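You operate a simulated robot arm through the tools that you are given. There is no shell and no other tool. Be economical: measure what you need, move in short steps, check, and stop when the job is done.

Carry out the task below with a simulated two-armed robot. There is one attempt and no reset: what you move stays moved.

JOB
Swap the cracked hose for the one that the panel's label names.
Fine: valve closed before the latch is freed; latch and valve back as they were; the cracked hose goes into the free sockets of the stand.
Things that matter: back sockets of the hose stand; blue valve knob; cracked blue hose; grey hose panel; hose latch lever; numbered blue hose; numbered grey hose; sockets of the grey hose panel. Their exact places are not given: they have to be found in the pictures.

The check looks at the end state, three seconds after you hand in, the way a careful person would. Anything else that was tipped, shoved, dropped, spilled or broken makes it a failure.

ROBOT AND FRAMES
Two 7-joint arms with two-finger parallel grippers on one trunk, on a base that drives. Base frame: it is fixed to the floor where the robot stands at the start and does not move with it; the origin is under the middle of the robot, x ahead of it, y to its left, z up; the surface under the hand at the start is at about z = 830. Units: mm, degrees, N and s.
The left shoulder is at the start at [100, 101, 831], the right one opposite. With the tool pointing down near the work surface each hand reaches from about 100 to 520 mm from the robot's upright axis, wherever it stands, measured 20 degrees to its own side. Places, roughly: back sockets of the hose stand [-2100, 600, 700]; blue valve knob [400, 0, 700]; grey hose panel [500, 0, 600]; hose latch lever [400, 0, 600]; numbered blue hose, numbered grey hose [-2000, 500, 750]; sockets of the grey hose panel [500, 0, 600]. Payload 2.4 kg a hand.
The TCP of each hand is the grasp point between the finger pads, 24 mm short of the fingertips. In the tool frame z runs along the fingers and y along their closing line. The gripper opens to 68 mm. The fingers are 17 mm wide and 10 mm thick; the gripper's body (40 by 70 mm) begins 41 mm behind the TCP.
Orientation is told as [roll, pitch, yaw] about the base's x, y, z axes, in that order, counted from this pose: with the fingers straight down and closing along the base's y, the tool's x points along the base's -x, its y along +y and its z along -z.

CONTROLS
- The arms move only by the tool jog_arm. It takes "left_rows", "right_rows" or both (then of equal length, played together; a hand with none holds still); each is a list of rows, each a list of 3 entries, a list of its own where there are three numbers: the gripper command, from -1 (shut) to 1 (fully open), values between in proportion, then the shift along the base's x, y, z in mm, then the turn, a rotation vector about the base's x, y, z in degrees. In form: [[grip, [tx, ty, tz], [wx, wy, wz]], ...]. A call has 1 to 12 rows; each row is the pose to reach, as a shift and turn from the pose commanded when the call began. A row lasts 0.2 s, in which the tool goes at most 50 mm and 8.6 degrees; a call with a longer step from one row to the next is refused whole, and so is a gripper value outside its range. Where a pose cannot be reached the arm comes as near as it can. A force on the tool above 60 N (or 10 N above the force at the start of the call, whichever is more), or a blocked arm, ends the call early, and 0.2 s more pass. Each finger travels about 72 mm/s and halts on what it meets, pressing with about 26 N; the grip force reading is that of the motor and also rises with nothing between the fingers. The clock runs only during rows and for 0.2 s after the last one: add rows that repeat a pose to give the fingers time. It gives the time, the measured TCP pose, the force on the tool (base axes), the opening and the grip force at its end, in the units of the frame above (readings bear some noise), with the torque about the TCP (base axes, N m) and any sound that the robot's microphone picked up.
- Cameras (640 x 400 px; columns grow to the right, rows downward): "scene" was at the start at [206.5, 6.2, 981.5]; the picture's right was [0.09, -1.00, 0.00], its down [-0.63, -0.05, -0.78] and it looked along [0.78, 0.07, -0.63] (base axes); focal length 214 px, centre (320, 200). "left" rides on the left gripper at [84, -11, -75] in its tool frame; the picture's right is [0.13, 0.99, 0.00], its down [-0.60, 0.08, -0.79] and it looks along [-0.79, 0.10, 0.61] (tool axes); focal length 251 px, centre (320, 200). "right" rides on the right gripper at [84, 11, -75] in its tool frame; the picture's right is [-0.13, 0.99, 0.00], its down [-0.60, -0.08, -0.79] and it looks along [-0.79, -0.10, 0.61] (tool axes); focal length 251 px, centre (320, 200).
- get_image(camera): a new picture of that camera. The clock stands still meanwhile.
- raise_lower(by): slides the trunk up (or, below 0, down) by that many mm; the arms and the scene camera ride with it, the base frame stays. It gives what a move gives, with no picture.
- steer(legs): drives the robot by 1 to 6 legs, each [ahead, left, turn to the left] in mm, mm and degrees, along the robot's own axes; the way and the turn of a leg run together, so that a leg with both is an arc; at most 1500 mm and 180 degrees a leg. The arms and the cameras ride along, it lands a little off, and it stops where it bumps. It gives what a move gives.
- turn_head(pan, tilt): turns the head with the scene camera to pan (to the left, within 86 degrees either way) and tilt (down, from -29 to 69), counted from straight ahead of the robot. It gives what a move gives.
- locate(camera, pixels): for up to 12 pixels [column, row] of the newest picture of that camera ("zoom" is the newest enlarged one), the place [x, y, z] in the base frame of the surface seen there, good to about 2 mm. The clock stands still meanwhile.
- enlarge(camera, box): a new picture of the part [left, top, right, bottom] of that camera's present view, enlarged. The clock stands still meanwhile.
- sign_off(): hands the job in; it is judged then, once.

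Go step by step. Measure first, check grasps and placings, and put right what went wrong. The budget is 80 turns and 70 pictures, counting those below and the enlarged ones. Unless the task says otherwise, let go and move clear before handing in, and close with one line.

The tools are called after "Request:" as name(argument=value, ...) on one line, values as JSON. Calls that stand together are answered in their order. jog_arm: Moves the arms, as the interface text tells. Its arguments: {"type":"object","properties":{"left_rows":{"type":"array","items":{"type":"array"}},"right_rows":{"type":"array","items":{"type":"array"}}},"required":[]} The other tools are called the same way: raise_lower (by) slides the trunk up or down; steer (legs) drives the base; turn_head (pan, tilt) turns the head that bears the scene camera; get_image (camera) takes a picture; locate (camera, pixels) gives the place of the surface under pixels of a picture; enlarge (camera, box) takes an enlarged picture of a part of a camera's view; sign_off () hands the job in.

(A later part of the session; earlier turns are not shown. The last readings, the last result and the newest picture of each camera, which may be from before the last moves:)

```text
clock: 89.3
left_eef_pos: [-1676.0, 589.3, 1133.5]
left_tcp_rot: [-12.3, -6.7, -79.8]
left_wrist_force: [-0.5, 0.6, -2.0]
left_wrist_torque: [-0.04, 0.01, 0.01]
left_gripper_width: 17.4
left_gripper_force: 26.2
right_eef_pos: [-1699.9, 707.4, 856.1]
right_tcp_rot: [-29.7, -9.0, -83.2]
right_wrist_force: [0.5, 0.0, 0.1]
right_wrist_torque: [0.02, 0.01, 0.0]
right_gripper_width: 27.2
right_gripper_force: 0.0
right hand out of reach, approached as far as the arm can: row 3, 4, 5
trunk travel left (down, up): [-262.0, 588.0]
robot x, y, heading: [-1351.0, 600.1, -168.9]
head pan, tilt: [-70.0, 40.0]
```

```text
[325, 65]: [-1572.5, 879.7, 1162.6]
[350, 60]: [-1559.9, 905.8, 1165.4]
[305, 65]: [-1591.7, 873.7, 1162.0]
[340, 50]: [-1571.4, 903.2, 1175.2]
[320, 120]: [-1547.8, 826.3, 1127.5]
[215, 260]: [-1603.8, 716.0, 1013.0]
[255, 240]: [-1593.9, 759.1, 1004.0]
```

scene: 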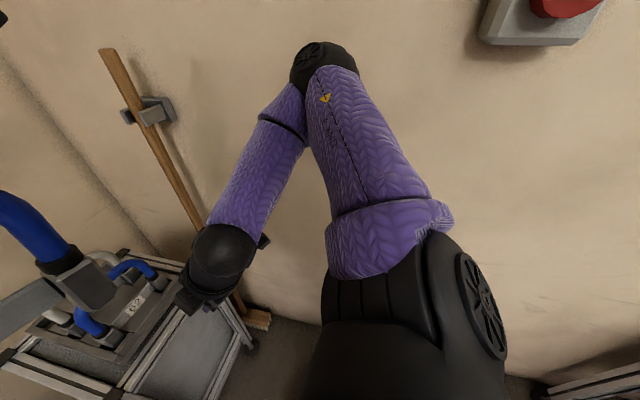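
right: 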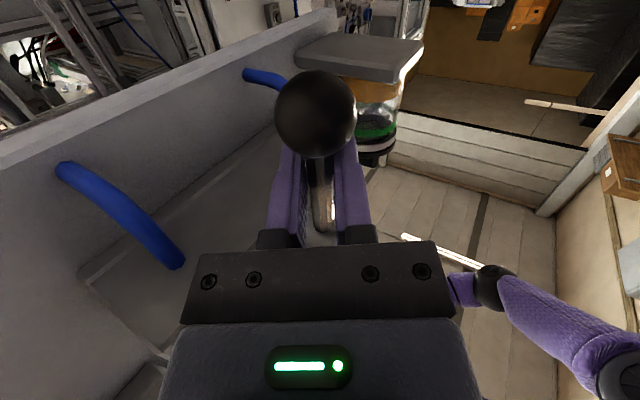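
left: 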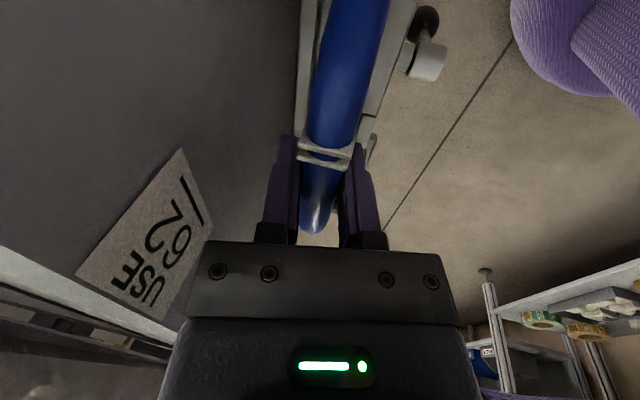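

The elbow still extends about 385 mm right, leaving only ~20 mm at the planned spot. I'll reach the left hand forward over the stand while squaring the hose to it, then bring the right hand in another 60 mm.

Request:
jog_arm(left_rows=[[-1, [-46, -6, 0], [2.7, 0.5, 3.9]], [-1, [-92, -12, 0], [5.4, 1, 7.8]], [-1, [-138, -18, 0], [5.4, 1, 7.8]], [-1, [-138, -18, 0], [5.4, 1, 7.8]], [-1, [-138, -18, 0], [5.4, 1, 7.8]], [-1, [-138, -18, 0], [5.4, 1, 7.8]]], right_rows=[[-0.2, [0, 0, 0], [0, 0, 0]], [-0.2, [0, 0, 0], [0, 0, 0]], [-0.2, [0, 0, 0], [0, 0, 0]], [-0.2, [6, -30, 0], [0, 0, 0]], [-0.2, [11.5, -59, 0], [0, 0, 0]], [-0.2, [11.5, -59, 0], [0, 0, 0]]])

Request:
get_image(camera="scene")

```text
clock: 90.7
left_eef_pos: [-1776.1, 567.5, 1113.2]
left_tcp_rot: [-11.8, -1.2, -72.1]
left_wrist_force: [-0.3, 0.0, -2.0]
left_wrist_torque: [-0.02, 0.01, -0.02]
left_gripper_width: 17.0
left_gripper_force: 26.1
left hand out of reach, approached as far as the arm can: row 2, 3, 4, 5, 6
right_eef_pos: [-1688.9, 648.1, 857.1]
right_tcp_rot: [-29.6, -9.0, -83.1]
right_wrist_force: [0.4, -0.6, -0.3]
right_wrist_torque: [0.0, -0.02, -0.02]
right_gripper_width: 27.3
right_gripper_force: 0.1
trunk travel left (down, up): [-262.0, 588.0]
robot x, y, heading: [-1351.7, 601.4, -168.7]
head pan, tilt: [-70.0, 40.0]
```

```text
16 pictures are left
```

scene: 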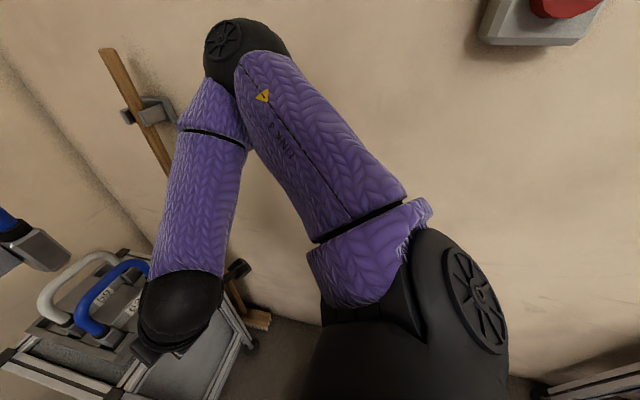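

The right elbow is well in now, but the right hand would sit where the left forearm must pass. I'll move it back out to about 200 mm right and a little higher, then drive to the working spot.

Request:
jog_arm(right_rows=[[-0.2, [-2, 30, 20], [0, 0, 0]], [-0.2, [-4, 60, 40], [0, 0, 0]], [-0.2, [-7, 88, 50], [0, 0, 0]], [-0.2, [-7, 88, 50], [0, 0, 0]]])

Request:
steer(legs=[[0, -45, 0], [228, 0, 0]])

Request:
turn_head(pan=-8, tilt=60)

Request:
get_image(camera="scene")

```text
clock: 91.7
left_eef_pos: [-1776.5, 567.7, 1113.8]
left_tcp_rot: [-11.8, -1.2, -72.0]
left_wrist_force: [0.1, 0.4, -1.5]
left_wrist_torque: [0.01, 0.02, 0.03]
left_gripper_width: 17.1
left_gripper_force: 26.2
right_eef_pos: [-1706.8, 737.0, 906.8]
right_tcp_rot: [-29.7, -9.0, -83.1]
right_wrist_force: [-0.4, -0.9, 0.8]
right_wrist_torque: [0.0, -0.02, 0.0]
right_gripper_width: 27.3
right_gripper_force: 0.0
right hand out of reach, approached as far as the arm can: row 1, 2, 3, 4
trunk travel left (down, up): [-262.0, 588.0]
robot x, y, heading: [-1353.9, 601.6, -168.9]
head pan, tilt: [-70.0, 40.0]
```

```text
clock: 94.0
left_eef_pos: [-2010.4, 569.9, 1113.1]
left_tcp_rot: [-11.8, -1.2, -72.0]
left_wrist_force: [-0.7, 0.6, -1.7]
left_wrist_torque: [-0.03, -0.01, -0.03]
left_gripper_width: 17.2
left_gripper_force: 26.1
right_eef_pos: [-1939.4, 738.0, 905.5]
right_tcp_rot: [-29.7, -9.1, -83.2]
right_wrist_force: [0.2, 0.6, -0.2]
right_wrist_torque: [0.0, 0.01, 0.01]
right_gripper_width: 27.0
right_gripper_force: 0.0
trunk travel left (down, up): [-262.0, 588.0]
robot x, y, heading: [-1587.8, 603.4, -169.0]
head pan, tilt: [-70.0, 40.0]
```

```text
clock: 95.3
left_eef_pos: [-2011.0, 569.8, 1113.8]
left_tcp_rot: [-11.8, -1.1, -72.1]
left_wrist_force: [-0.4, -0.8, -2.4]
left_wrist_torque: [0.01, 0.03, -0.01]
left_gripper_width: 17.4
left_gripper_force: 26.3
right_eef_pos: [-1939.3, 738.8, 906.5]
right_tcp_rot: [-29.7, -9.0, -83.3]
right_wrist_force: [-0.1, -0.1, -0.4]
right_wrist_torque: [-0.02, 0.0, -0.03]
right_gripper_width: 27.0
right_gripper_force: 0.1
trunk travel left (down, up): [-262.0, 588.0]
robot x, y, heading: [-1581.2, 604.9, -168.8]
head pan, tilt: [-8.0, 60.0]
```

```text
15 pictures are left
```

scene: 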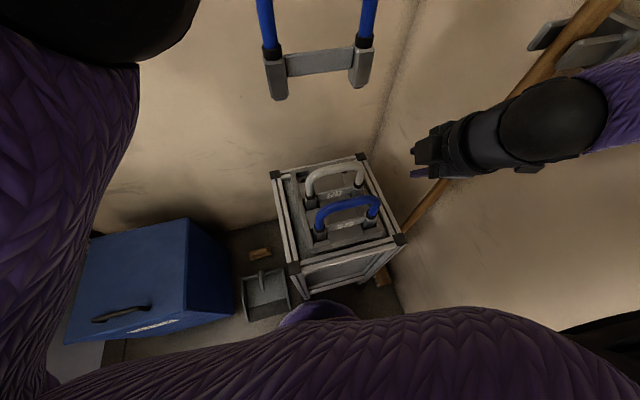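

We're in position with nothing touched. I'll zoom in on the stand to fix the back sockets' centres.

Request:
enlarge(camera="scene", box=[265, 140, 415, 260])

Request:
locate(camera="scene", pixels=[[281, 85], [357, 70], [281, 65], [357, 50], [268, 60], [272, 97], [353, 85]])

```text
3.33 times, centred on (340, 200) of scene
```

zoom: 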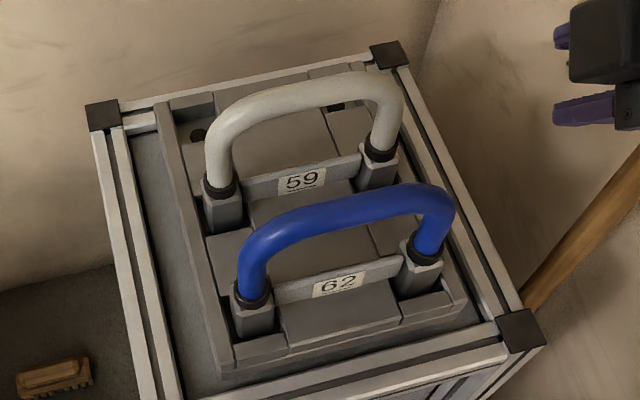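

```text
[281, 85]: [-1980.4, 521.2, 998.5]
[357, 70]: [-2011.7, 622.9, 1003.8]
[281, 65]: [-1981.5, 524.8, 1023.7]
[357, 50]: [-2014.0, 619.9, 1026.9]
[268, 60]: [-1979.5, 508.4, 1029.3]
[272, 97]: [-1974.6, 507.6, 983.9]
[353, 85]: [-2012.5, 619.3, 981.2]
```

Both free back-row holes show at zoom (200,135) and (337,106). I'll locate matching features of the two hoses and the holes for the row pitch.

Request:
locate(camera="zoom", pixels=[[255, 320], [424, 278], [224, 212], [378, 172], [340, 284], [303, 180], [200, 137], [337, 106], [190, 108], [172, 105], [225, 140], [170, 160]])

Request:
enlarge(camera="scene", box=[255, 20, 385, 110])

```text
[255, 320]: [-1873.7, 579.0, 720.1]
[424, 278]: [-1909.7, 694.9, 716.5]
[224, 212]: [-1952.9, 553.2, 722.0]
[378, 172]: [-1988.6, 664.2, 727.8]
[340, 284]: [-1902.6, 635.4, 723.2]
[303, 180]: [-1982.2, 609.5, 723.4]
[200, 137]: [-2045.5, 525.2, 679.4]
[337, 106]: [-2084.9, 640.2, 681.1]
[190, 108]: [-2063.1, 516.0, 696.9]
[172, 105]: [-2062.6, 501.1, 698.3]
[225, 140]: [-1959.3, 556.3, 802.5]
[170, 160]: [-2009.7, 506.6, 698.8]
```

```text
4.44 times, centred on (320, 65) of scene
```

zoom: 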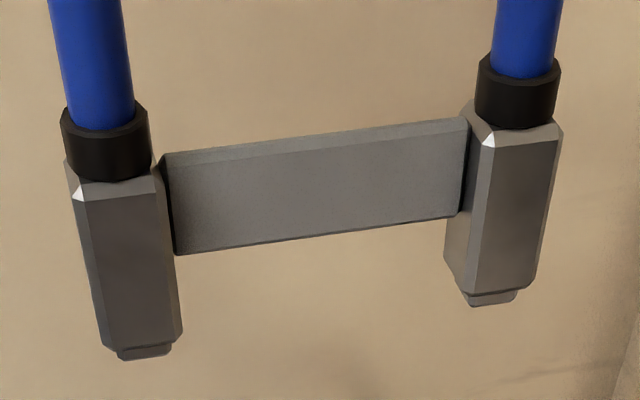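

The row pitch is (−79.6,−25.9), so a seated hose in the back row should have its plate centre at (−2062,584,723). I'll measure the same points on the carried hose.

Request:
locate(camera="zoom", pixels=[[318, 190], [180, 205], [455, 175], [135, 230], [145, 315], [520, 165], [510, 260], [143, 352], [488, 297], [105, 150], [520, 100]])

```text
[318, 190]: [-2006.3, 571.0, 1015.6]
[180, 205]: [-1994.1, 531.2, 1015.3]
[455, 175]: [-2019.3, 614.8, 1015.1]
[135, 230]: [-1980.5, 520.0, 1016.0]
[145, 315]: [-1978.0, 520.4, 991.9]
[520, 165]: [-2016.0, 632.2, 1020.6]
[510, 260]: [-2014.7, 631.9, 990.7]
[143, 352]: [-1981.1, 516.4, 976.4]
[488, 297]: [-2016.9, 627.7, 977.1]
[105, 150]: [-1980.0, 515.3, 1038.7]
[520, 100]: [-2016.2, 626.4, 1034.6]
```

Every feature agrees on a shift of about (−54,+10.5) and a descent of 292 mm to seat. I'll shift over while lowering the first 130 mm and check.

Request:
jog_arm(left_rows=[[-1, [-10, 2, -35], [0, 0, 0]], [-1, [-24, 5, -70], [0, 0, 0]], [-1, [-38, 8, -105], [0, 0, 0]], [-1, [-54, 10.5, -130], [0, 0, 0]], [-1, [-54, 10.5, -130], [0, 0, 0]]])

Request:
enlarge(camera="scene", box=[250, 60, 420, 260])

```text
clock: 96.5
left_eef_pos: [-2058.5, 575.3, 982.1]
left_tcp_rot: [-11.8, -1.3, -72.1]
left_wrist_force: [0.3, 0.0, -1.2]
left_wrist_torque: [0.03, 0.0, -0.02]
left_gripper_width: 17.1
left_gripper_force: 25.9
left hand out of reach, approached as far as the arm can: row 4, 5
right_eef_pos: [-1937.7, 739.2, 905.7]
right_tcp_rot: [-29.7, -9.0, -83.2]
right_wrist_force: [0.2, -0.5, -0.1]
right_wrist_torque: [-0.02, 0.01, 0.02]
right_gripper_width: 27.4
right_gripper_force: 0.2
trunk travel left (down, up): [-262.0, 588.0]
robot x, y, heading: [-1583.4, 601.2, -168.8]
head pan, tilt: [-8.0, 60.0]
```

```text
2.00 times, centred on (335, 160) of scene
```

zoom: 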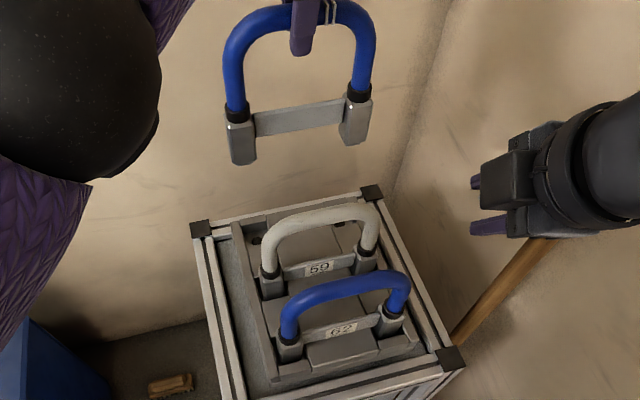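

It's 7 mm short for reach, which should ease lower down. I'll go down another 105 mm while correcting, then measure before inserting.

Request:
jog_arm(left_rows=[[-1, [-2, 2, -35], [0, 0, 0]], [-1, [-5, 4, -70], [0, 0, 0]], [-1, [-6.5, 5, -105], [0, 0, 0]], [-1, [-6.5, 5, -105], [0, 0, 0]]])

Request:
enlarge(camera="scene", box=[255, 80, 415, 220])

```text
clock: 97.5
left_eef_pos: [-2066.2, 580.3, 877.9]
left_tcp_rot: [-11.8, -1.2, -72.1]
left_wrist_force: [-0.4, 0.0, -1.7]
left_wrist_torque: [-0.01, 0.0, 0.01]
left_gripper_width: 17.3
left_gripper_force: 26.0
right_eef_pos: [-1939.2, 739.3, 906.4]
right_tcp_rot: [-29.7, -9.0, -83.3]
right_wrist_force: [0.2, 0.1, 0.2]
right_wrist_torque: [0.0, 0.02, 0.0]
right_gripper_width: 27.1
right_gripper_force: 0.0
trunk travel left (down, up): [-262.0, 588.0]
robot x, y, heading: [-1585.1, 600.3, -168.9]
head pan, tilt: [-8.0, 60.0]
```

```text
2.86 times, centred on (335, 150) of scene
```

zoom: 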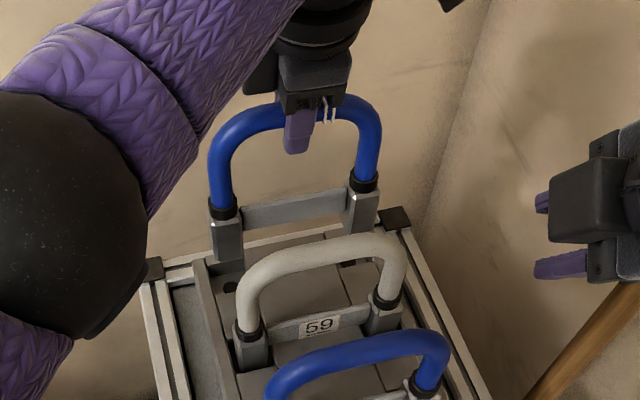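

It's hovering just behind the grey hose. I'll measure the block faces and plate against the expected seated position.

Request:
locate(camera="zoom", pixels=[[228, 235], [228, 250], [360, 205], [360, 222], [260, 213], [325, 200], [240, 262], [215, 235], [243, 230], [349, 212], [230, 285]])

```text
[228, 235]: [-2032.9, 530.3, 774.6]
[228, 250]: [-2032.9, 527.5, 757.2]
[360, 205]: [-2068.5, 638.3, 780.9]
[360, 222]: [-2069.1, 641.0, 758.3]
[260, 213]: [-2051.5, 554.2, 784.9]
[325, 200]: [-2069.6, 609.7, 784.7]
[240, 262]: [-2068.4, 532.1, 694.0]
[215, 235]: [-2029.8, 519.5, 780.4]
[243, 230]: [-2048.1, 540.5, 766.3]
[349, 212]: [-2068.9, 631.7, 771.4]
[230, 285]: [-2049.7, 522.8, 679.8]
```

Depth matches within 1 mm and lateral within ~2 mm. I'll lower it into the sockets.

Request:
jog_arm(left_rows=[[-1, [0.3, -1, -15], [0, 0, 0]], [-1, [0.3, -1, -30], [0, 0, 0]], [-1, [0.3, -1, -40], [0, 0, 0]], [-1, [0.3, -1, -48], [0, 0, 0]], [-1, [0.3, -1, -55], [0, 0, 0]], [-1, [0.3, -1, -57], [0, 0, 0]], [-1, [0.3, -1, -57], [0, 0, 0]]])

Request:
enlarge(camera="scene", box=[255, 80, 415, 220])

```text
clock: 99.1
left_eef_pos: [-2066.1, 578.6, 821.4]
left_tcp_rot: [-11.9, -1.1, -72.1]
left_wrist_force: [0.1, -0.5, 9.0]
left_wrist_torque: [0.57, 0.2, -0.03]
left_gripper_width: 17.2
left_gripper_force: 26.1
right_eef_pos: [-1939.2, 737.6, 906.8]
right_tcp_rot: [-29.8, -9.0, -83.3]
right_wrist_force: [0.3, -0.6, 0.7]
right_wrist_torque: [0.0, 0.02, 0.01]
right_gripper_width: 27.0
right_gripper_force: 0.0
trunk travel left (down, up): [-262.0, 588.0]
robot x, y, heading: [-1583.6, 601.1, -168.8]
head pan, tilt: [-8.0, 60.0]
```

```text
2.86 times, centred on (335, 150) of scene
```

zoom: 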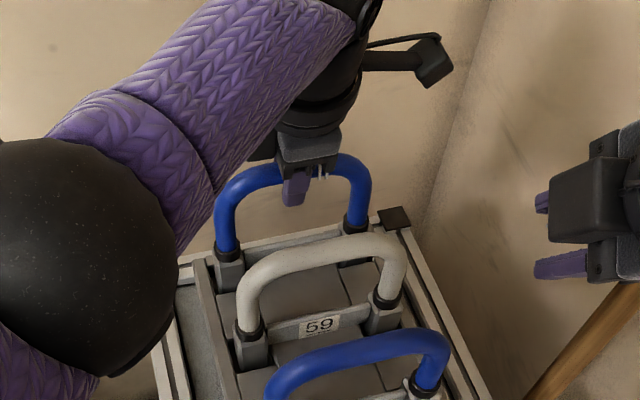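

The descent ended with a gentle 9 N upward push at z=821, which is the expected seat height. I'll confirm its height against the grey hose before releasing.

Request:
locate(camera="zoom", pixels=[[228, 250], [250, 328], [227, 270], [355, 222], [385, 297], [345, 165], [370, 240]])

```text
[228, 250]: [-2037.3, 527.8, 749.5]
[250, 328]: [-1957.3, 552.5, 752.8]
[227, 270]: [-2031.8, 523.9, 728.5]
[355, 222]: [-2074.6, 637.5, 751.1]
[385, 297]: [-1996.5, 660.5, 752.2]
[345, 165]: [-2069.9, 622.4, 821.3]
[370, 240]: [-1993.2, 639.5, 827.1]
```

Both collars sit at z≈750, level with the grey hose, so the cracked hose is seated. I'll open, lift the left hand clear, and raise the right hand out of the way.

Request:
jog_arm(left_rows=[[-0.6, [0, 0, 0], [0, 0, 0]], [-0.2, [0, 0, 0], [0, 0, 0]], [0.1, [0, 0, 0], [0, 0, 0]], [0.1, [0, 0, 20], [0, 0, 0]], [0.1, [0, 0, 50], [0, 0, 0]], [0.1, [0, 0, 85], [0, 0, 0]], [0.1, [0, 0, 100], [0, 0, 0]], [0.1, [0, 0, 100], [0, 0, 0]]], right_rows=[[-0.2, [0, 0, 20], [0, 0, 0]], [-0.2, [0, 0, 40], [0, 0, 0]], [-0.2, [0, 0, 60], [0, 0, 0]], [-0.2, [0, 0, 80], [0, 0, 0]], [-0.2, [0, 5, 100], [0, 0, 0]], [-0.2, [0, 10, 120], [0, 0, 0]], [-0.2, [0, 15, 140], [0, 0, 0]], [-0.2, [0, 15, 140], [0, 0, 0]]])

Request:
get_image(camera="scene")

```text
clock: 100.9
left_eef_pos: [-2065.6, 579.5, 920.7]
left_tcp_rot: [-11.8, -1.3, -72.1]
left_wrist_force: [0.1, -0.4, 0.0]
left_wrist_torque: [0.01, 0.0, 0.02]
left_gripper_width: 37.4
left_gripper_force: 0.0
right_eef_pos: [-1938.9, 729.6, 934.0]
right_tcp_rot: [-29.8, -9.0, -83.3]
right_wrist_force: [-0.6, -0.2, 0.5]
right_wrist_torque: [-0.02, -0.01, -0.01]
right_gripper_width: 27.1
right_gripper_force: 0.1
right hand out of reach, approached as far as the arm can: row 2, 3, 4, 5, 6, 7, 8
trunk travel left (down, up): [-262.0, 588.0]
robot x, y, heading: [-1585.1, 601.4, -168.9]
head pan, tilt: [-8.0, 60.0]
```

```text
9 pictures are left
```

scene: 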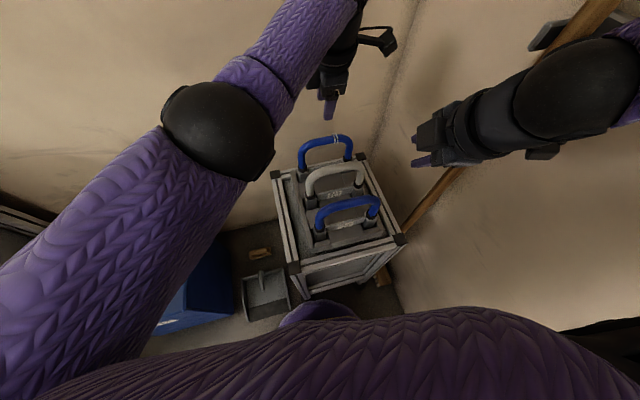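

The cracked hose stands in the back sockets. The right hand couldn't rise enough to clear the left hand's camera, so I'll back the base up 120 mm, which also brings the left hand nearer the 62 hose.

Request:
steer(legs=[[-120, 0, 0]])

Request:
jog_arm(left_rows=[[0.1, [0, 0, 0], [0, 0, 0]]])

```text
clock: 102.1
left_eef_pos: [-1946.5, 602.3, 922.0]
left_tcp_rot: [-11.8, -1.2, -72.2]
left_wrist_force: [1.0, 0.5, 0.5]
left_wrist_torque: [0.03, -0.01, -0.01]
left_gripper_width: 37.3
left_gripper_force: 0.0
right_eef_pos: [-1819.1, 752.1, 932.9]
right_tcp_rot: [-29.9, -9.0, -83.3]
right_wrist_force: [0.2, -0.3, 0.0]
right_wrist_torque: [0.0, 0.03, -0.01]
right_gripper_width: 27.5
right_gripper_force: 0.0
trunk travel left (down, up): [-262.0, 588.0]
robot x, y, heading: [-1469.5, 622.9, -169.1]
head pan, tilt: [-8.0, 60.0]
```

```text
clock: 102.5
left_eef_pos: [-1947.0, 603.2, 921.7]
left_tcp_rot: [-11.7, -1.1, -72.1]
left_wrist_force: [-0.1, -0.5, 0.1]
left_wrist_torque: [-0.02, 0.03, -0.04]
left_gripper_width: 37.1
left_gripper_force: 0.1
right_eef_pos: [-1820.3, 754.1, 933.0]
right_tcp_rot: [-30.0, -9.0, -83.3]
right_wrist_force: [-0.3, -0.1, 0.7]
right_wrist_torque: [0.0, 0.04, -0.02]
right_gripper_width: 27.0
right_gripper_force: 0.0
trunk travel left (down, up): [-262.0, 588.0]
robot x, y, heading: [-1465.2, 624.2, -168.8]
head pan, tilt: [-8.0, 60.0]
```

Now I'll shift over the 62 hose and descend to the same grip height, keeping the fingers open for one check picture.

Request:
jog_arm(left_rows=[[0.1, [20, 14, 0], [0, 0, 0]], [0.1, [40, 27.5, 0], [0, 0, 0]], [0.1, [40, 27.5, 0], [0, 0, 0]], [0.1, [40, 27.5, -40], [0, 0, 0]], [0.1, [40, 27.5, -60], [0, 0, 0]], [0.1, [40, 27.5, -60], [0, 0, 0]]])

Request:
enlarge(camera="left", box=[160, 0, 480, 260])

```text
clock: 103.9
left_eef_pos: [-1908.1, 630.4, 860.3]
left_tcp_rot: [-11.8, -1.2, -72.0]
left_wrist_force: [0.1, 0.5, -0.4]
left_wrist_torque: [0.0, -0.01, 0.01]
left_gripper_width: 37.5
left_gripper_force: 0.0
right_eef_pos: [-1820.1, 755.3, 933.2]
right_tcp_rot: [-29.9, -9.0, -83.3]
right_wrist_force: [0.6, 0.4, -0.4]
right_wrist_torque: [-0.02, 0.01, 0.05]
right_gripper_width: 27.2
right_gripper_force: 0.1
trunk travel left (down, up): [-262.0, 588.0]
robot x, y, heading: [-1465.0, 625.2, -168.7]
head pan, tilt: [-8.0, 60.0]
```

```text
1.54 times, centred on (320, 130) of left
```

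zoom: 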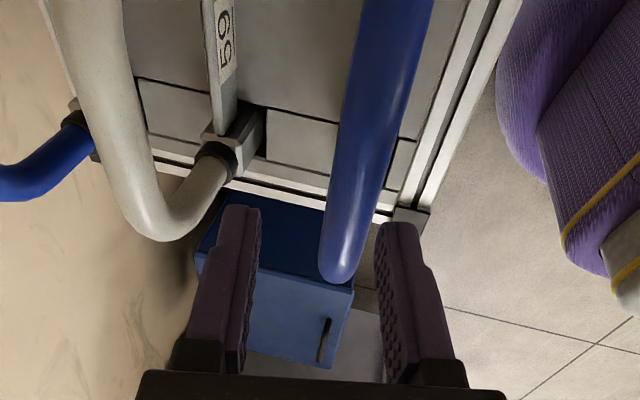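

The blue hose sits between the fingers, and its 9 mm offset is just the hand's tilt seen from above. I'll go down 39 mm, close, and lift.

Request:
jog_arm(left_rows=[[0.1, [0.5, 0, -20], [0, 0, 0]], [0.1, [0.5, 0, -39], [0, 0, 0]], [0.1, [0.5, 0, -39], [0, 0, 0]], [-0.4, [0.5, 0, -39], [0, 0, 0]], [-1, [0.5, 0, -39], [0, 0, 0]], [-1, [0.5, 0, -39], [0, 0, 0]]])

Request:
jog_arm(left_rows=[[-1, [0, 0, 10], [0, 0, 0]], [-1, [0, 0, 25], [0, 0, 0]], [-1, [0, 0, 45], [0, 0, 0]], [-1, [0, 0, 75], [0, 0, 0]], [-1, [0, 0, 115], [0, 0, 0]], [-1, [0, 0, 155], [0, 0, 0]], [-1, [0, 0, 195], [0, 0, 0]], [-1, [0, 0, 195], [0, 0, 0]]])

```text
clock: 105.3
left_eef_pos: [-1906.6, 630.5, 822.4]
left_tcp_rot: [-11.8, -1.3, -72.2]
left_wrist_force: [0.1, 0.8, -0.3]
left_wrist_torque: [0.0, 0.03, -0.01]
left_gripper_width: 17.2
left_gripper_force: 25.8
right_eef_pos: [-1820.2, 754.1, 933.9]
right_tcp_rot: [-30.0, -9.0, -83.2]
right_wrist_force: [-0.9, 0.3, -0.3]
right_wrist_torque: [-0.03, 0.01, -0.01]
right_gripper_width: 27.0
right_gripper_force: 0.1
trunk travel left (down, up): [-262.0, 588.0]
robot x, y, heading: [-1463.7, 625.2, -169.5]
head pan, tilt: [-8.0, 60.0]
```

```text
clock: 107.1
left_eef_pos: [-1908.4, 630.8, 1016.9]
left_tcp_rot: [-11.8, -1.2, -72.2]
left_wrist_force: [-0.2, 1.1, -1.5]
left_wrist_torque: [0.0, 0.01, -0.01]
left_gripper_width: 17.2
left_gripper_force: 26.3
right_eef_pos: [-1819.3, 753.5, 933.6]
right_tcp_rot: [-30.0, -9.1, -83.3]
right_wrist_force: [-0.4, 0.6, -0.7]
right_wrist_torque: [-0.03, 0.01, -0.01]
right_gripper_width: 27.1
right_gripper_force: 0.2
trunk travel left (down, up): [-262.0, 588.0]
robot x, y, heading: [-1462.1, 626.4, -169.0]
head pan, tilt: [-8.0, 60.0]
```

The 62 hose is out and held at 17 mm. I'll bring it left and in, then back out the way I came to the panel.

Request:
jog_arm(left_rows=[[-1, [8, -40, 0], [0, 0, 0]], [-1, [15, -78, 0], [0, 0, 0]], [-1, [55, -70, 0], [0, 0, 0]], [-1, [95, -62, 0], [0, 0, 0]], [-1, [113, -59, 0], [0, 0, 0]]])

Request:
steer(legs=[[-300, 0, 0], [0, 385, 0], [0, 0, -11]])

```text
clock: 108.3
left_eef_pos: [-1838.8, 561.9, 1022.9]
left_tcp_rot: [-11.7, -1.3, -72.1]
left_wrist_force: [-0.1, -0.2, -1.0]
left_wrist_torque: [-0.01, 0.01, 0.05]
left_gripper_width: 17.3
left_gripper_force: 25.9
left hand out of reach, approached as far as the arm can: row 4, 5
right_eef_pos: [-1819.7, 752.5, 934.3]
right_tcp_rot: [-29.9, -9.0, -83.3]
right_wrist_force: [0.1, -0.3, -0.2]
right_wrist_torque: [0.03, 0.02, 0.01]
right_gripper_width: 27.0
right_gripper_force: 0.0
trunk travel left (down, up): [-262.0, 588.0]
robot x, y, heading: [-1466.2, 625.9, -169.0]
head pan, tilt: [-8.0, 60.0]
```

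```text
clock: 113.1
left_eef_pos: [-1473.0, 313.4, 1022.6]
left_tcp_rot: [-11.8, -1.2, -83.3]
left_wrist_force: [0.5, 0.6, -1.3]
left_wrist_torque: [0.0, -0.01, 0.0]
left_gripper_width: 17.1
left_gripper_force: 26.3
right_eef_pos: [-1418.5, 499.6, 934.7]
right_tcp_rot: [-29.9, -8.9, -94.4]
right_wrist_force: [-0.5, -0.6, -0.1]
right_wrist_torque: [0.01, -0.02, 0.0]
right_gripper_width: 27.5
right_gripper_force: 0.0
trunk travel left (down, up): [-262.0, 588.0]
robot x, y, heading: [-1094.8, 307.1, 180.1]
head pan, tilt: [-8.0, 60.0]
```

It's on the known path at (−1095,307), heading 180°. I'll reverse back to the panel area, shift to y≈510, and turn to face the panel.

Request:
steer(legs=[[-1385, 0, 0], [0, -205, 0], [0, 0, 110]])

Request:
turn_head(pan=0, tilt=50)

```text
clock: 125.8
left_eef_pos: [406.9, 147.9, 1021.0]
left_tcp_rot: [-11.8, -1.4, 26.8]
left_wrist_force: [-0.7, 0.6, -1.3]
left_wrist_torque: [-0.01, 0.03, -0.03]
left_gripper_width: 17.2
left_gripper_force: 26.0
right_eef_pos: [212.3, 135.2, 932.4]
right_tcp_rot: [-29.9, -9.0, 15.8]
right_wrist_force: [-0.1, -0.5, -0.6]
right_wrist_torque: [0.05, 0.04, 0.01]
right_gripper_width: 27.2
right_gripper_force: 0.1
trunk travel left (down, up): [-262.0, 588.0]
robot x, y, heading: [281.4, 507.4, -69.9]
head pan, tilt: [-8.0, 60.0]
```

```text
clock: 126.5
left_eef_pos: [405.7, 147.0, 1022.2]
left_tcp_rot: [-11.8, -1.3, 26.9]
left_wrist_force: [1.3, 0.0, -1.2]
left_wrist_torque: [0.01, -0.01, 0.02]
left_gripper_width: 17.1
left_gripper_force: 26.3
right_eef_pos: [213.7, 135.6, 933.5]
right_tcp_rot: [-29.9, -9.1, 15.7]
right_wrist_force: [0.7, 0.2, 0.5]
right_wrist_torque: [-0.01, 0.01, 0.02]
right_gripper_width: 27.5
right_gripper_force: 0.2
trunk travel left (down, up): [-262.0, 588.0]
robot x, y, heading: [283.0, 504.5, -69.7]
head pan, tilt: [0.0, 50.0]
```

I'm back at the panel. I'll lower the trunk 200 mm and move to the spot from which the old hose came out.

Request:
raise_lower(by=-200)

Request:
steer(legs=[[60, 10, 0]])

Request:
jog_arm(left_rows=[[-1, [0, 0, 0], [0, 0, -4.2]], [-1, [0, 0, 0], [0, 0, -8.3]], [-1, [0, 0, 0], [0, 0, -8.3]]])

```text
clock: 128.7
left_eef_pos: [415.5, 116.1, 763.8]
left_tcp_rot: [-1.9, -2.4, 26.4]
left_wrist_force: [-0.1, 0.2, -1.8]
left_wrist_torque: [0.0, -0.02, 0.07]
left_gripper_width: 17.3
left_gripper_force: 25.8
right_eef_pos: [218.4, 118.2, 685.9]
right_tcp_rot: [-19.7, -8.6, 14.0]
right_wrist_force: [0.0, 0.2, -0.5]
right_wrist_torque: [-0.03, -0.05, 0.03]
right_gripper_width: 27.3
right_gripper_force: 0.1
trunk travel left (down, up): [-62.0, 788.0]
robot x, y, heading: [282.9, 506.5, -69.7]
head pan, tilt: [0.0, 50.0]
```

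```text
clock: 129.7
left_eef_pos: [446.7, 62.9, 764.2]
left_tcp_rot: [-1.9, -2.4, 26.5]
left_wrist_force: [0.5, 0.2, -0.7]
left_wrist_torque: [0.0, -0.04, -0.01]
left_gripper_width: 17.1
left_gripper_force: 26.0
right_eef_pos: [250.5, 64.9, 684.7]
right_tcp_rot: [-19.7, -8.5, 14.0]
right_wrist_force: [-0.8, -0.8, -0.7]
right_wrist_torque: [-0.02, 0.03, -0.04]
right_gripper_width: 27.1
right_gripper_force: 0.1
trunk travel left (down, up): [-62.0, 788.0]
robot x, y, heading: [313.4, 453.7, -69.8]
head pan, tilt: [0.0, 50.0]
```

```text
clock: 130.5
left_eef_pos: [448.2, 62.7, 763.5]
left_tcp_rot: [-1.9, -2.4, 18.1]
left_wrist_force: [-0.3, 0.4, -2.7]
left_wrist_torque: [0.0, 0.01, 0.0]
left_gripper_width: 17.3
left_gripper_force: 25.8
right_eef_pos: [250.0, 65.1, 685.2]
right_tcp_rot: [-19.7, -8.6, 14.0]
right_wrist_force: [0.0, -0.5, 0.6]
right_wrist_torque: [-0.03, -0.01, 0.01]
right_gripper_width: 27.0
right_gripper_force: 0.1
trunk travel left (down, up): [-62.0, 788.0]
robot x, y, heading: [317.2, 450.3, -69.9]
head pan, tilt: [0.0, 50.0]
```

After the trunk move both hands read about 10° of forward pitch and an extra ~50 mm drop, which is unexpected. I'll look before going on.

Request:
get_image(camera="scene")

```text
7 pictures are left
```

scene: 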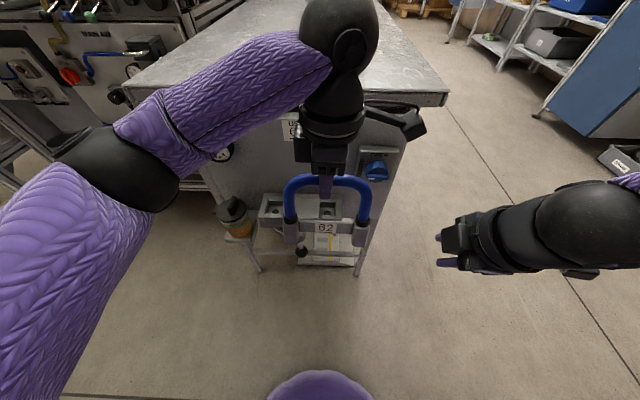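

The camera view matches the earlier one, so only the arms rotated; the hose reads "62" in hand, tilted ~10° with the grip. I'll restore the hand's tilt (roll −11.8, pitch −1.2) and lift clear.

Request:
jog_arm(left_rows=[[-1, [0, 0, 30], [-4.9, -1, 0.1]], [-1, [0, 0, 65], [-9.8, -2, 0.3]], [-1, [0, 0, 65], [-9.8, -2, 0.3]]])

```text
clock: 131.3
left_eef_pos: [446.9, 61.9, 828.9]
left_tcp_rot: [-11.8, -1.2, 18.8]
left_wrist_force: [0.3, -0.4, -1.9]
left_wrist_torque: [-0.01, -0.03, -0.01]
left_gripper_width: 16.9
left_gripper_force: 25.9
right_eef_pos: [249.0, 65.5, 684.6]
right_tcp_rot: [-19.7, -8.6, 14.0]
right_wrist_force: [-0.2, -0.3, 0.3]
right_wrist_torque: [0.0, -0.01, -0.01]
right_gripper_width: 27.3
right_gripper_force: 0.0
trunk travel left (down, up): [-62.0, 788.0]
robot x, y, heading: [312.7, 451.2, -70.0]
head pan, tilt: [0.0, 50.0]
```

The tilt is restored. I'll move over the sockets at z≈800 and compare the block positions with those measured when the old hose was lifted there.

Request:
jog_arm(left_rows=[[-1, [30, -10, 0], [0, 0, -0.2]], [-1, [55, -28, -10], [0, 0, -0.3]], [-1, [77, -51.5, -29], [0, 0, -0.3]], [-1, [77, -51.5, -29], [0, 0, -0.3]]])

Request:
enlarge(camera="scene", box=[220, 110, 370, 230])

```text
clock: 132.3
left_eef_pos: [524.9, 11.9, 798.6]
left_tcp_rot: [-11.7, -1.1, 18.6]
left_wrist_force: [-0.8, 0.1, -1.3]
left_wrist_torque: [-0.01, -0.01, 0.0]
left_gripper_width: 17.1
left_gripper_force: 25.8
right_eef_pos: [249.7, 65.4, 685.4]
right_tcp_rot: [-19.8, -8.6, 14.0]
right_wrist_force: [0.1, -0.3, 0.1]
right_wrist_torque: [0.0, -0.01, 0.01]
right_gripper_width: 27.3
right_gripper_force: 0.1
trunk travel left (down, up): [-62.0, 788.0]
robot x, y, heading: [313.6, 456.1, -69.9]
head pan, tilt: [0.0, 50.0]
```

```text
3.33 times, centred on (295, 170) of scene
```

zoom: 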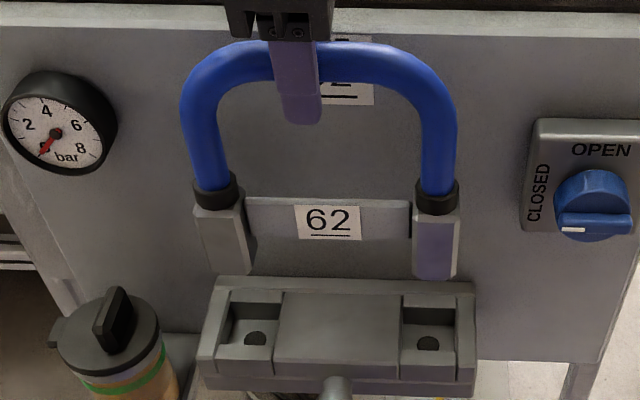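

The hose marked 62 hangs over the sockets. I'll locate the block faces and socket holes to check alignment.

Request:
locate(camera="zoom", pixels=[[222, 250], [436, 250], [222, 225], [436, 225], [256, 340], [428, 345], [197, 235], [245, 235], [413, 245], [459, 245], [220, 300], [480, 300]])

```text
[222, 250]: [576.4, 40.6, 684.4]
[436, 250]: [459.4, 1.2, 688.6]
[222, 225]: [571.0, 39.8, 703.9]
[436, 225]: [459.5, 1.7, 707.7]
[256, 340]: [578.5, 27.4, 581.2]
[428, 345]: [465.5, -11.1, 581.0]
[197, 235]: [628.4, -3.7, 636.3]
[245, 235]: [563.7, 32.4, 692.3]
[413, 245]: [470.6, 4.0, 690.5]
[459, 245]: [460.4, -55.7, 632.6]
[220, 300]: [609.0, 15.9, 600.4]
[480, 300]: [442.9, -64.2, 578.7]
```

The blocks line up with the holes within about 2 mm in both directions. I'll insert, lowering 78 mm to the recorded seat height.

Request:
jog_arm(left_rows=[[-1, [-0.5, -0.5, -20], [0, 0, 0]], [-1, [-0.5, -0.5, -40], [0, 0, 0]], [-1, [-0.5, -0.5, -55], [0, 0, 0]], [-1, [-0.5, -0.5, -65], [0, 0, 0]], [-1, [-0.5, -0.5, -73], [0, 0, 0]], [-1, [-0.5, -0.5, -79], [0, 0, 0]], [-1, [-0.5, -0.5, -79], [0, 0, 0]]])

Request:
enlarge(camera="scene", box=[220, 110, 370, 230])

```text
clock: 133.9
left_eef_pos: [523.7, 11.0, 721.4]
left_tcp_rot: [-12.0, -1.1, 18.5]
left_wrist_force: [0.3, 0.6, 12.0]
left_wrist_torque: [0.04, -0.43, 0.04]
left_gripper_width: 17.2
left_gripper_force: 26.1
right_eef_pos: [248.4, 65.1, 686.8]
right_tcp_rot: [-19.8, -8.6, 14.1]
right_wrist_force: [0.0, 0.3, 0.9]
right_wrist_torque: [0.02, 0.0, -0.02]
right_gripper_width: 27.3
right_gripper_force: 0.1
trunk travel left (down, up): [-62.0, 788.0]
robot x, y, heading: [313.6, 452.8, -69.6]
head pan, tilt: [0.0, 50.0]
```

```text
3.33 times, centred on (295, 170) of scene
```

zoom: 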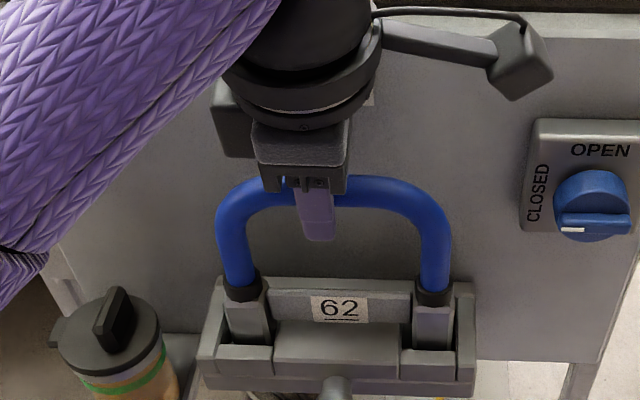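

Hose 62 is seated like the old one was, with a 12 N seat force at z=721. I'll open, lift off, and move the left hand back and aside.

Request:
jog_arm(left_rows=[[-0.6, [0, 0, 0], [0, 0, 0]], [-0.2, [0, 0, 0], [0, 0, 0]], [0.1, [0, 0, 0], [0, 0, 0]], [0.1, [0, 0, 25], [0, 0, 0]], [0.1, [0, 0, 60], [0, 0, 0]], [0.1, [0, 0, 100], [0, 0, 0]], [0.1, [0, 40, 110], [0, 0, 0]], [0.1, [10, 80, 120], [0, 0, 0]], [0.1, [40, 115, 120], [0, 0, 0]], [0.1, [80, 130, 120], [0, 0, 0]], [0.1, [110, 140, 120], [0, 0, 0]]])

Request:
raise_lower(by=-58)

```text
clock: 136.3
left_eef_pos: [634.0, 150.4, 840.0]
left_tcp_rot: [-11.8, -1.3, 18.4]
left_wrist_force: [-0.1, -0.1, 0.1]
left_wrist_torque: [-0.01, 0.0, 0.01]
left_gripper_width: 37.2
left_gripper_force: 0.1
right_eef_pos: [249.8, 65.0, 686.1]
right_tcp_rot: [-19.8, -8.4, 14.0]
right_wrist_force: [0.1, 0.5, -0.4]
right_wrist_torque: [-0.01, 0.02, -0.01]
right_gripper_width: 27.3
right_gripper_force: 0.0
trunk travel left (down, up): [-62.0, 788.0]
robot x, y, heading: [311.1, 453.6, -70.0]
head pan, tilt: [0.0, 50.0]
```

```text
clock: 137.3
left_eef_pos: [635.2, 150.6, 782.5]
left_tcp_rot: [-11.8, -1.2, 18.5]
left_wrist_force: [0.0, -0.9, -0.5]
left_wrist_torque: [0.01, 0.01, -0.02]
left_gripper_width: 37.6
left_gripper_force: 0.0
right_eef_pos: [250.9, 60.0, 611.5]
right_tcp_rot: [-15.9, -8.5, 13.1]
right_wrist_force: [0.4, -1.1, -0.4]
right_wrist_torque: [-0.03, 0.02, 0.01]
right_gripper_width: 27.2
right_gripper_force: 0.2
trunk travel left (down, up): [-4.0, 846.0]
robot x, y, heading: [312.6, 452.1, -69.8]
head pan, tilt: [0.0, 50.0]
```

The right hand's pose drifted a little with the trunk. I'll bring it back to the known lever orientation, in the clear space in front of the panel.

Request:
jog_arm(right_rows=[[-0.2, [30, 30, 0], [-4.2, 1, 1.5]], [-0.2, [65, 55, 0], [-8.4, 2, 3]], [-0.2, [100, 75, 0], [-12.6, 3, 4.5]], [-0.2, [135, 80, 0], [-16.7, 4.1, 6]], [-0.2, [149, 80, -5], [-16.7, 4.1, 6]], [-0.2, [149, 80, -5], [-16.7, 4.1, 6]]])

```text
clock: 138.7
left_eef_pos: [633.5, 149.9, 784.0]
left_tcp_rot: [-11.8, -1.2, 18.6]
left_wrist_force: [0.4, -0.2, 0.4]
left_wrist_torque: [0.04, 0.02, 0.0]
left_gripper_width: 37.5
left_gripper_force: 0.1
right_eef_pos: [380.7, 96.9, 609.6]
right_tcp_rot: [-30.8, 0.3, 20.2]
right_wrist_force: [0.0, 0.2, -0.1]
right_wrist_torque: [0.04, 0.03, 0.01]
right_gripper_width: 27.2
right_gripper_force: 0.1
right hand out of reach, approached as far as the arm can: row 1, 2, 3, 4, 5, 6
trunk travel left (down, up): [-4.0, 846.0]
robot x, y, heading: [310.9, 453.0, -69.9]
head pan, tilt: [0.0, 50.0]
```

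The orientation is right again. Next I'll roll the hand so the fingers point left, while lowering to the grip height well in front of the lever.

Request:
jog_arm(right_rows=[[-0.2, [0, 3, -8], [2.62, -7.88, 0]], [-0.2, [0, 6, -16], [5.24, -15.76, 0]], [-0.2, [0, 10, -24], [7.86, -23.64, 0]], [-0.2, [0, 10, -32], [10.5, -31.5, 0]], [-0.2, [0, 10, -40], [13.1, -39.4, 0]], [-0.2, [0, 10, -48], [15.7, -47.3, 0]], [-0.2, [0, 10, -56], [18.3, -55.2, 0]], [-0.2, [0, 10, -64], [21, -63, 0]], [-0.2, [0, 10, -72], [23.6, -70.9, 0]], [-0.2, [0, 10, -80], [26.2, -78.8, 0]], [-0.2, [0, 10, -84], [26.2, -78.8, 0]]])

```text
clock: 141.1
left_eef_pos: [634.4, 151.3, 782.2]
left_tcp_rot: [-11.8, -1.2, 18.5]
left_wrist_force: [0.5, 0.5, -0.2]
left_wrist_torque: [-0.01, -0.01, 0.01]
left_gripper_width: 37.3
left_gripper_force: 0.0
right_eef_pos: [381.9, 105.2, 526.7]
right_tcp_rot: [-46.3, -82.5, 34.0]
right_wrist_force: [0.0, 0.7, -0.7]
right_wrist_torque: [-0.01, 0.02, -0.03]
right_gripper_width: 27.3
right_gripper_force: 0.1
right hand out of reach, approached as far as the arm can: row 1, 2, 3, 4, 5, 6, 7, 8, 9
trunk travel left (down, up): [-4.0, 846.0]
robot x, y, heading: [313.3, 449.4, -69.9]
head pan, tilt: [0.0, 50.0]
```

The pose matches the one used at the release. I'll retrace the exit path to the hanging lever rod and close on it.

Request:
jog_arm(right_rows=[[-0.2, [26, -24, -1], [0, 0, 0]], [-0.2, [51, -47, -2], [0, 0, 0]], [-0.2, [51, -47, -2], [0, 0, 0]], [-0.2, [75, -48, -2], [0, 0, 0]], [-0.2, [100, -47, -2], [0, 0, 0]], [-0.2, [116, -43, -2], [0, 0, 0]], [-0.2, [116, -43, -2], [0, 0, 0]]])

Request:
enlarge(camera="right", box=[160, 20, 480, 260])

```text
clock: 142.7
left_eef_pos: [634.1, 151.4, 781.7]
left_tcp_rot: [-11.8, -1.2, 18.5]
left_wrist_force: [0.4, -0.4, 0.3]
left_wrist_torque: [0.03, 0.01, -0.01]
left_gripper_width: 37.2
left_gripper_force: 0.0
right_eef_pos: [497.4, 63.8, 522.5]
right_tcp_rot: [-44.9, -82.5, 32.6]
right_wrist_force: [-0.1, -0.1, 0.8]
right_wrist_torque: [0.01, 0.0, 0.0]
right_gripper_width: 27.0
right_gripper_force: 0.1
trunk travel left (down, up): [-4.0, 846.0]
robot x, y, heading: [315.0, 452.8, -69.8]
head pan, tilt: [0.0, 50.0]
```

```text
1.67 times, centred on (320, 140) of right
5 turns are left
```

zoom: 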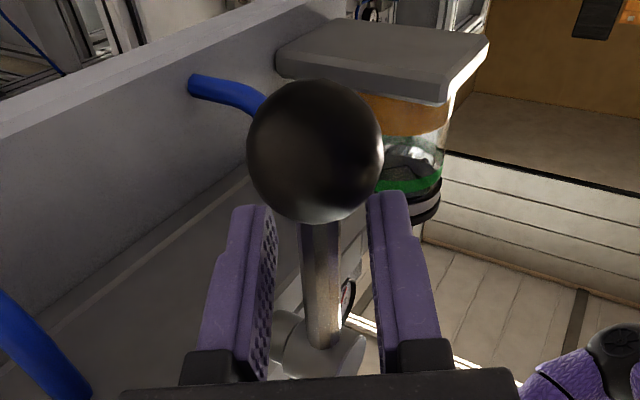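

Only 5 turns remain. The rod is between the fingers (zoom 320,270), so I'll close on it and swing it back up to horizontal along the reverse arc, then check.

Request:
jog_arm(right_rows=[[-0.6, [0.8, -2.3, 0], [0, 0, 0]], [-1, [0.8, -2.3, 0], [0, 0, 0]], [-1, [0.8, -2.3, 0], [0, 0, 0]]])

Request:
jog_arm(right_rows=[[-1, [-7.2, -2.4, 1.7], [-2.65, 7.97, 0]], [-1, [-14.1, -4.7, 4.4], [-5.31, 15.94, 0]], [-1, [-20.6, -6.9, 8.2], [-7.96, 23.9, 0]], [-1, [-26.4, -8.8, 12.9], [-10.6, 31.9, 0]], [-1, [-31.5, -10.5, 18.5], [-13.3, 39.9, 0]], [-1, [-35.9, -11.9, 24.8], [-15.9, 47.8, 0]], [-1, [-39.2, -13.1, 31.7], [-18.6, 55.8, 0]], [-1, [-41.6, -13.8, 39], [-21.2, 63.8, 0]], [-1, [-42.9, -14.3, 46.7], [-23.9, 71.7, 0]], [-1, [-43.2, -14.4, 54.5], [-26.5, 79.7, 0]], [-1, [-42.7, -14.2, 62], [-28.4, 85.4, 0]], [-1, [-42.7, -14.2, 63], [-28.4, 85.4, 0]]])

Request:
enlarge(camera="right", box=[160, 20, 480, 260])

Request:
locate(camera="zoom", pixels=[[315, 140], [315, 110], [320, 260]])

```text
clock: 143.5
left_eef_pos: [634.6, 151.3, 782.8]
left_tcp_rot: [-11.8, -1.1, 18.5]
left_wrist_force: [-0.3, -0.4, 0.2]
left_wrist_torque: [0.0, 0.0, -0.02]
left_gripper_width: 37.4
left_gripper_force: 0.1
right_eef_pos: [498.5, 63.3, 524.9]
right_tcp_rot: [-44.2, -82.6, 32.1]
right_wrist_force: [-2.3, 16.9, -0.5]
right_wrist_torque: [0.73, 0.4, 0.17]
right_gripper_width: 12.4
right_gripper_force: 32.9
trunk travel left (down, up): [-4.0, 846.0]
robot x, y, heading: [312.1, 455.9, -69.7]
head pan, tilt: [0.0, 50.0]
```

```text
clock: 146.2
left_eef_pos: [635.0, 150.7, 782.8]
left_tcp_rot: [-11.8, -1.2, 18.5]
left_wrist_force: [0.8, 0.9, -0.3]
left_wrist_torque: [0.01, 0.0, -0.02]
left_gripper_width: 37.3
left_gripper_force: 0.0
right_eef_pos: [454.9, 48.7, 583.3]
right_tcp_rot: [-29.7, 7.4, 20.5]
right_wrist_force: [5.7, -1.9, -23.0]
right_wrist_torque: [0.29, -0.68, -0.26]
right_gripper_width: 12.4
right_gripper_force: 33.2
trunk travel left (down, up): [-4.0, 846.0]
robot x, y, heading: [314.0, 454.2, -69.8]
head pan, tilt: [0.0, 50.0]
stopped in row 12 (right hand): the force on the tool passed its limit at 61 N (the readings are from after the stop); the commanded pose is now the measured one
```

```text
1.67 times, centred on (320, 140) of right
```

zoom: 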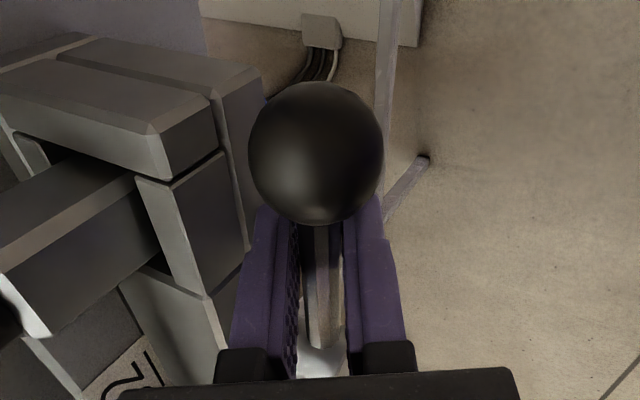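

```text
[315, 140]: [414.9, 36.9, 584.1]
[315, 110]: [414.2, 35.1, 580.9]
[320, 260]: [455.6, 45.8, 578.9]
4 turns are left
```

The lever is back against its stop at the original pose (grip at z≈583, ball level). I'll release, withdraw, drive back to the knob-working spot, and set the right hand horizontal in front of the knob.

Request:
jog_arm(right_rows=[[-0.7, [0, 0, -2], [0, 0, 0]], [-0.45, [0, 0, -2], [0, 0, 0]], [-0.45, [0, 0, -2], [0, 0, 0]], [-0.45, [-4, 12, 18], [0, 0, 0]], [-0.45, [-8, 24, 40], [0, 0, 0]], [-0.45, [-12, 36, 62], [0, 0, 0]], [-0.45, [-22, 66, 66], [0, 0, 0]], [-0.45, [-32, 96, 66], [0, 0, 0]]])

Request:
steer(legs=[[-86, -77, 0]])

Request:
jog_arm(right_rows=[[0.3, [3, -25, 15], [-6.81, -3.35, 0.35]], [0.3, [6, -50, 30], [-13.6, -6.7, 0.7]], [0.3, [9, -75, 45], [-20.4, -10.05, 1.05]], [0.3, [12, -95, 55], [-27.2, -13.4, 1.4]], [0.3, [14, -105, 62], [-34.1, -16.75, 1.75]], [0.3, [14, -105, 62], [-40.9, -20.1, 2.1]], [0.3, [14, -105, 62], [-47.7, -23.45, 2.45]], [0.3, [14, -105, 62], [-54.5, -26.8, 2.8]], [0.3, [14, -105, 62], [-54.5, -26.8, 2.8]]])

Request:
enlarge(camera="scene", box=[230, 80, 400, 230])

```text
clock: 148.0
left_eef_pos: [634.0, 150.8, 783.5]
left_tcp_rot: [-11.8, -1.2, 18.5]
left_wrist_force: [0.3, -0.3, 0.1]
left_wrist_torque: [0.04, -0.01, 0.0]
left_gripper_width: 37.4
left_gripper_force: 0.0
right_eef_pos: [422.3, 144.9, 650.5]
right_tcp_rot: [-29.9, 7.5, 20.4]
right_wrist_force: [-0.6, 0.1, -0.6]
right_wrist_torque: [0.02, 0.01, -0.01]
right_gripper_width: 18.7
right_gripper_force: 0.1
trunk travel left (down, up): [-4.0, 846.0]
robot x, y, heading: [313.6, 454.6, -69.9]
head pan, tilt: [0.0, 50.0]
```

```text
clock: 149.2
left_eef_pos: [532.7, 205.9, 782.3]
left_tcp_rot: [-11.8, -1.2, 18.5]
left_wrist_force: [0.5, 0.4, -1.0]
left_wrist_torque: [-0.01, 0.02, -0.03]
left_gripper_width: 37.2
left_gripper_force: 0.0
right_eef_pos: [319.6, 199.2, 651.0]
right_tcp_rot: [-29.8, 7.4, 20.4]
right_wrist_force: [0.7, -0.9, -1.0]
right_wrist_torque: [0.02, 0.0, -0.01]
right_gripper_width: 18.8
right_gripper_force: 0.1
trunk travel left (down, up): [-4.0, 846.0]
robot x, y, heading: [212.0, 507.7, -69.7]
head pan, tilt: [0.0, 50.0]
```

```text
clock: 151.2
left_eef_pos: [532.0, 205.6, 783.4]
left_tcp_rot: [-11.9, -1.2, 18.5]
left_wrist_force: [0.4, -0.6, 0.2]
left_wrist_torque: [0.0, 0.01, -0.04]
left_gripper_width: 37.6
left_gripper_force: 0.1
right_eef_pos: [334.0, 94.4, 712.4]
right_tcp_rot: [-90.5, 0.1, 19.2]
right_wrist_force: [0.6, 0.0, 0.8]
right_wrist_torque: [0.02, 0.02, 0.0]
right_gripper_width: 44.0
right_gripper_force: 0.0
trunk travel left (down, up): [-4.0, 846.0]
robot x, y, heading: [210.7, 508.2, -69.6]
head pan, tilt: [0.0, 50.0]
```

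```text
2.67 times, centred on (315, 155) of scene
3 turns are left
```

zoom: 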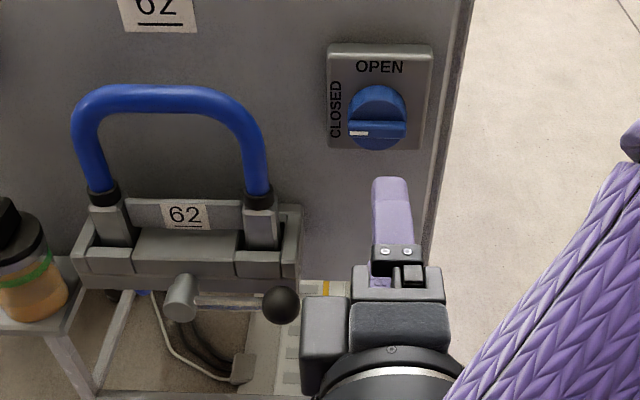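

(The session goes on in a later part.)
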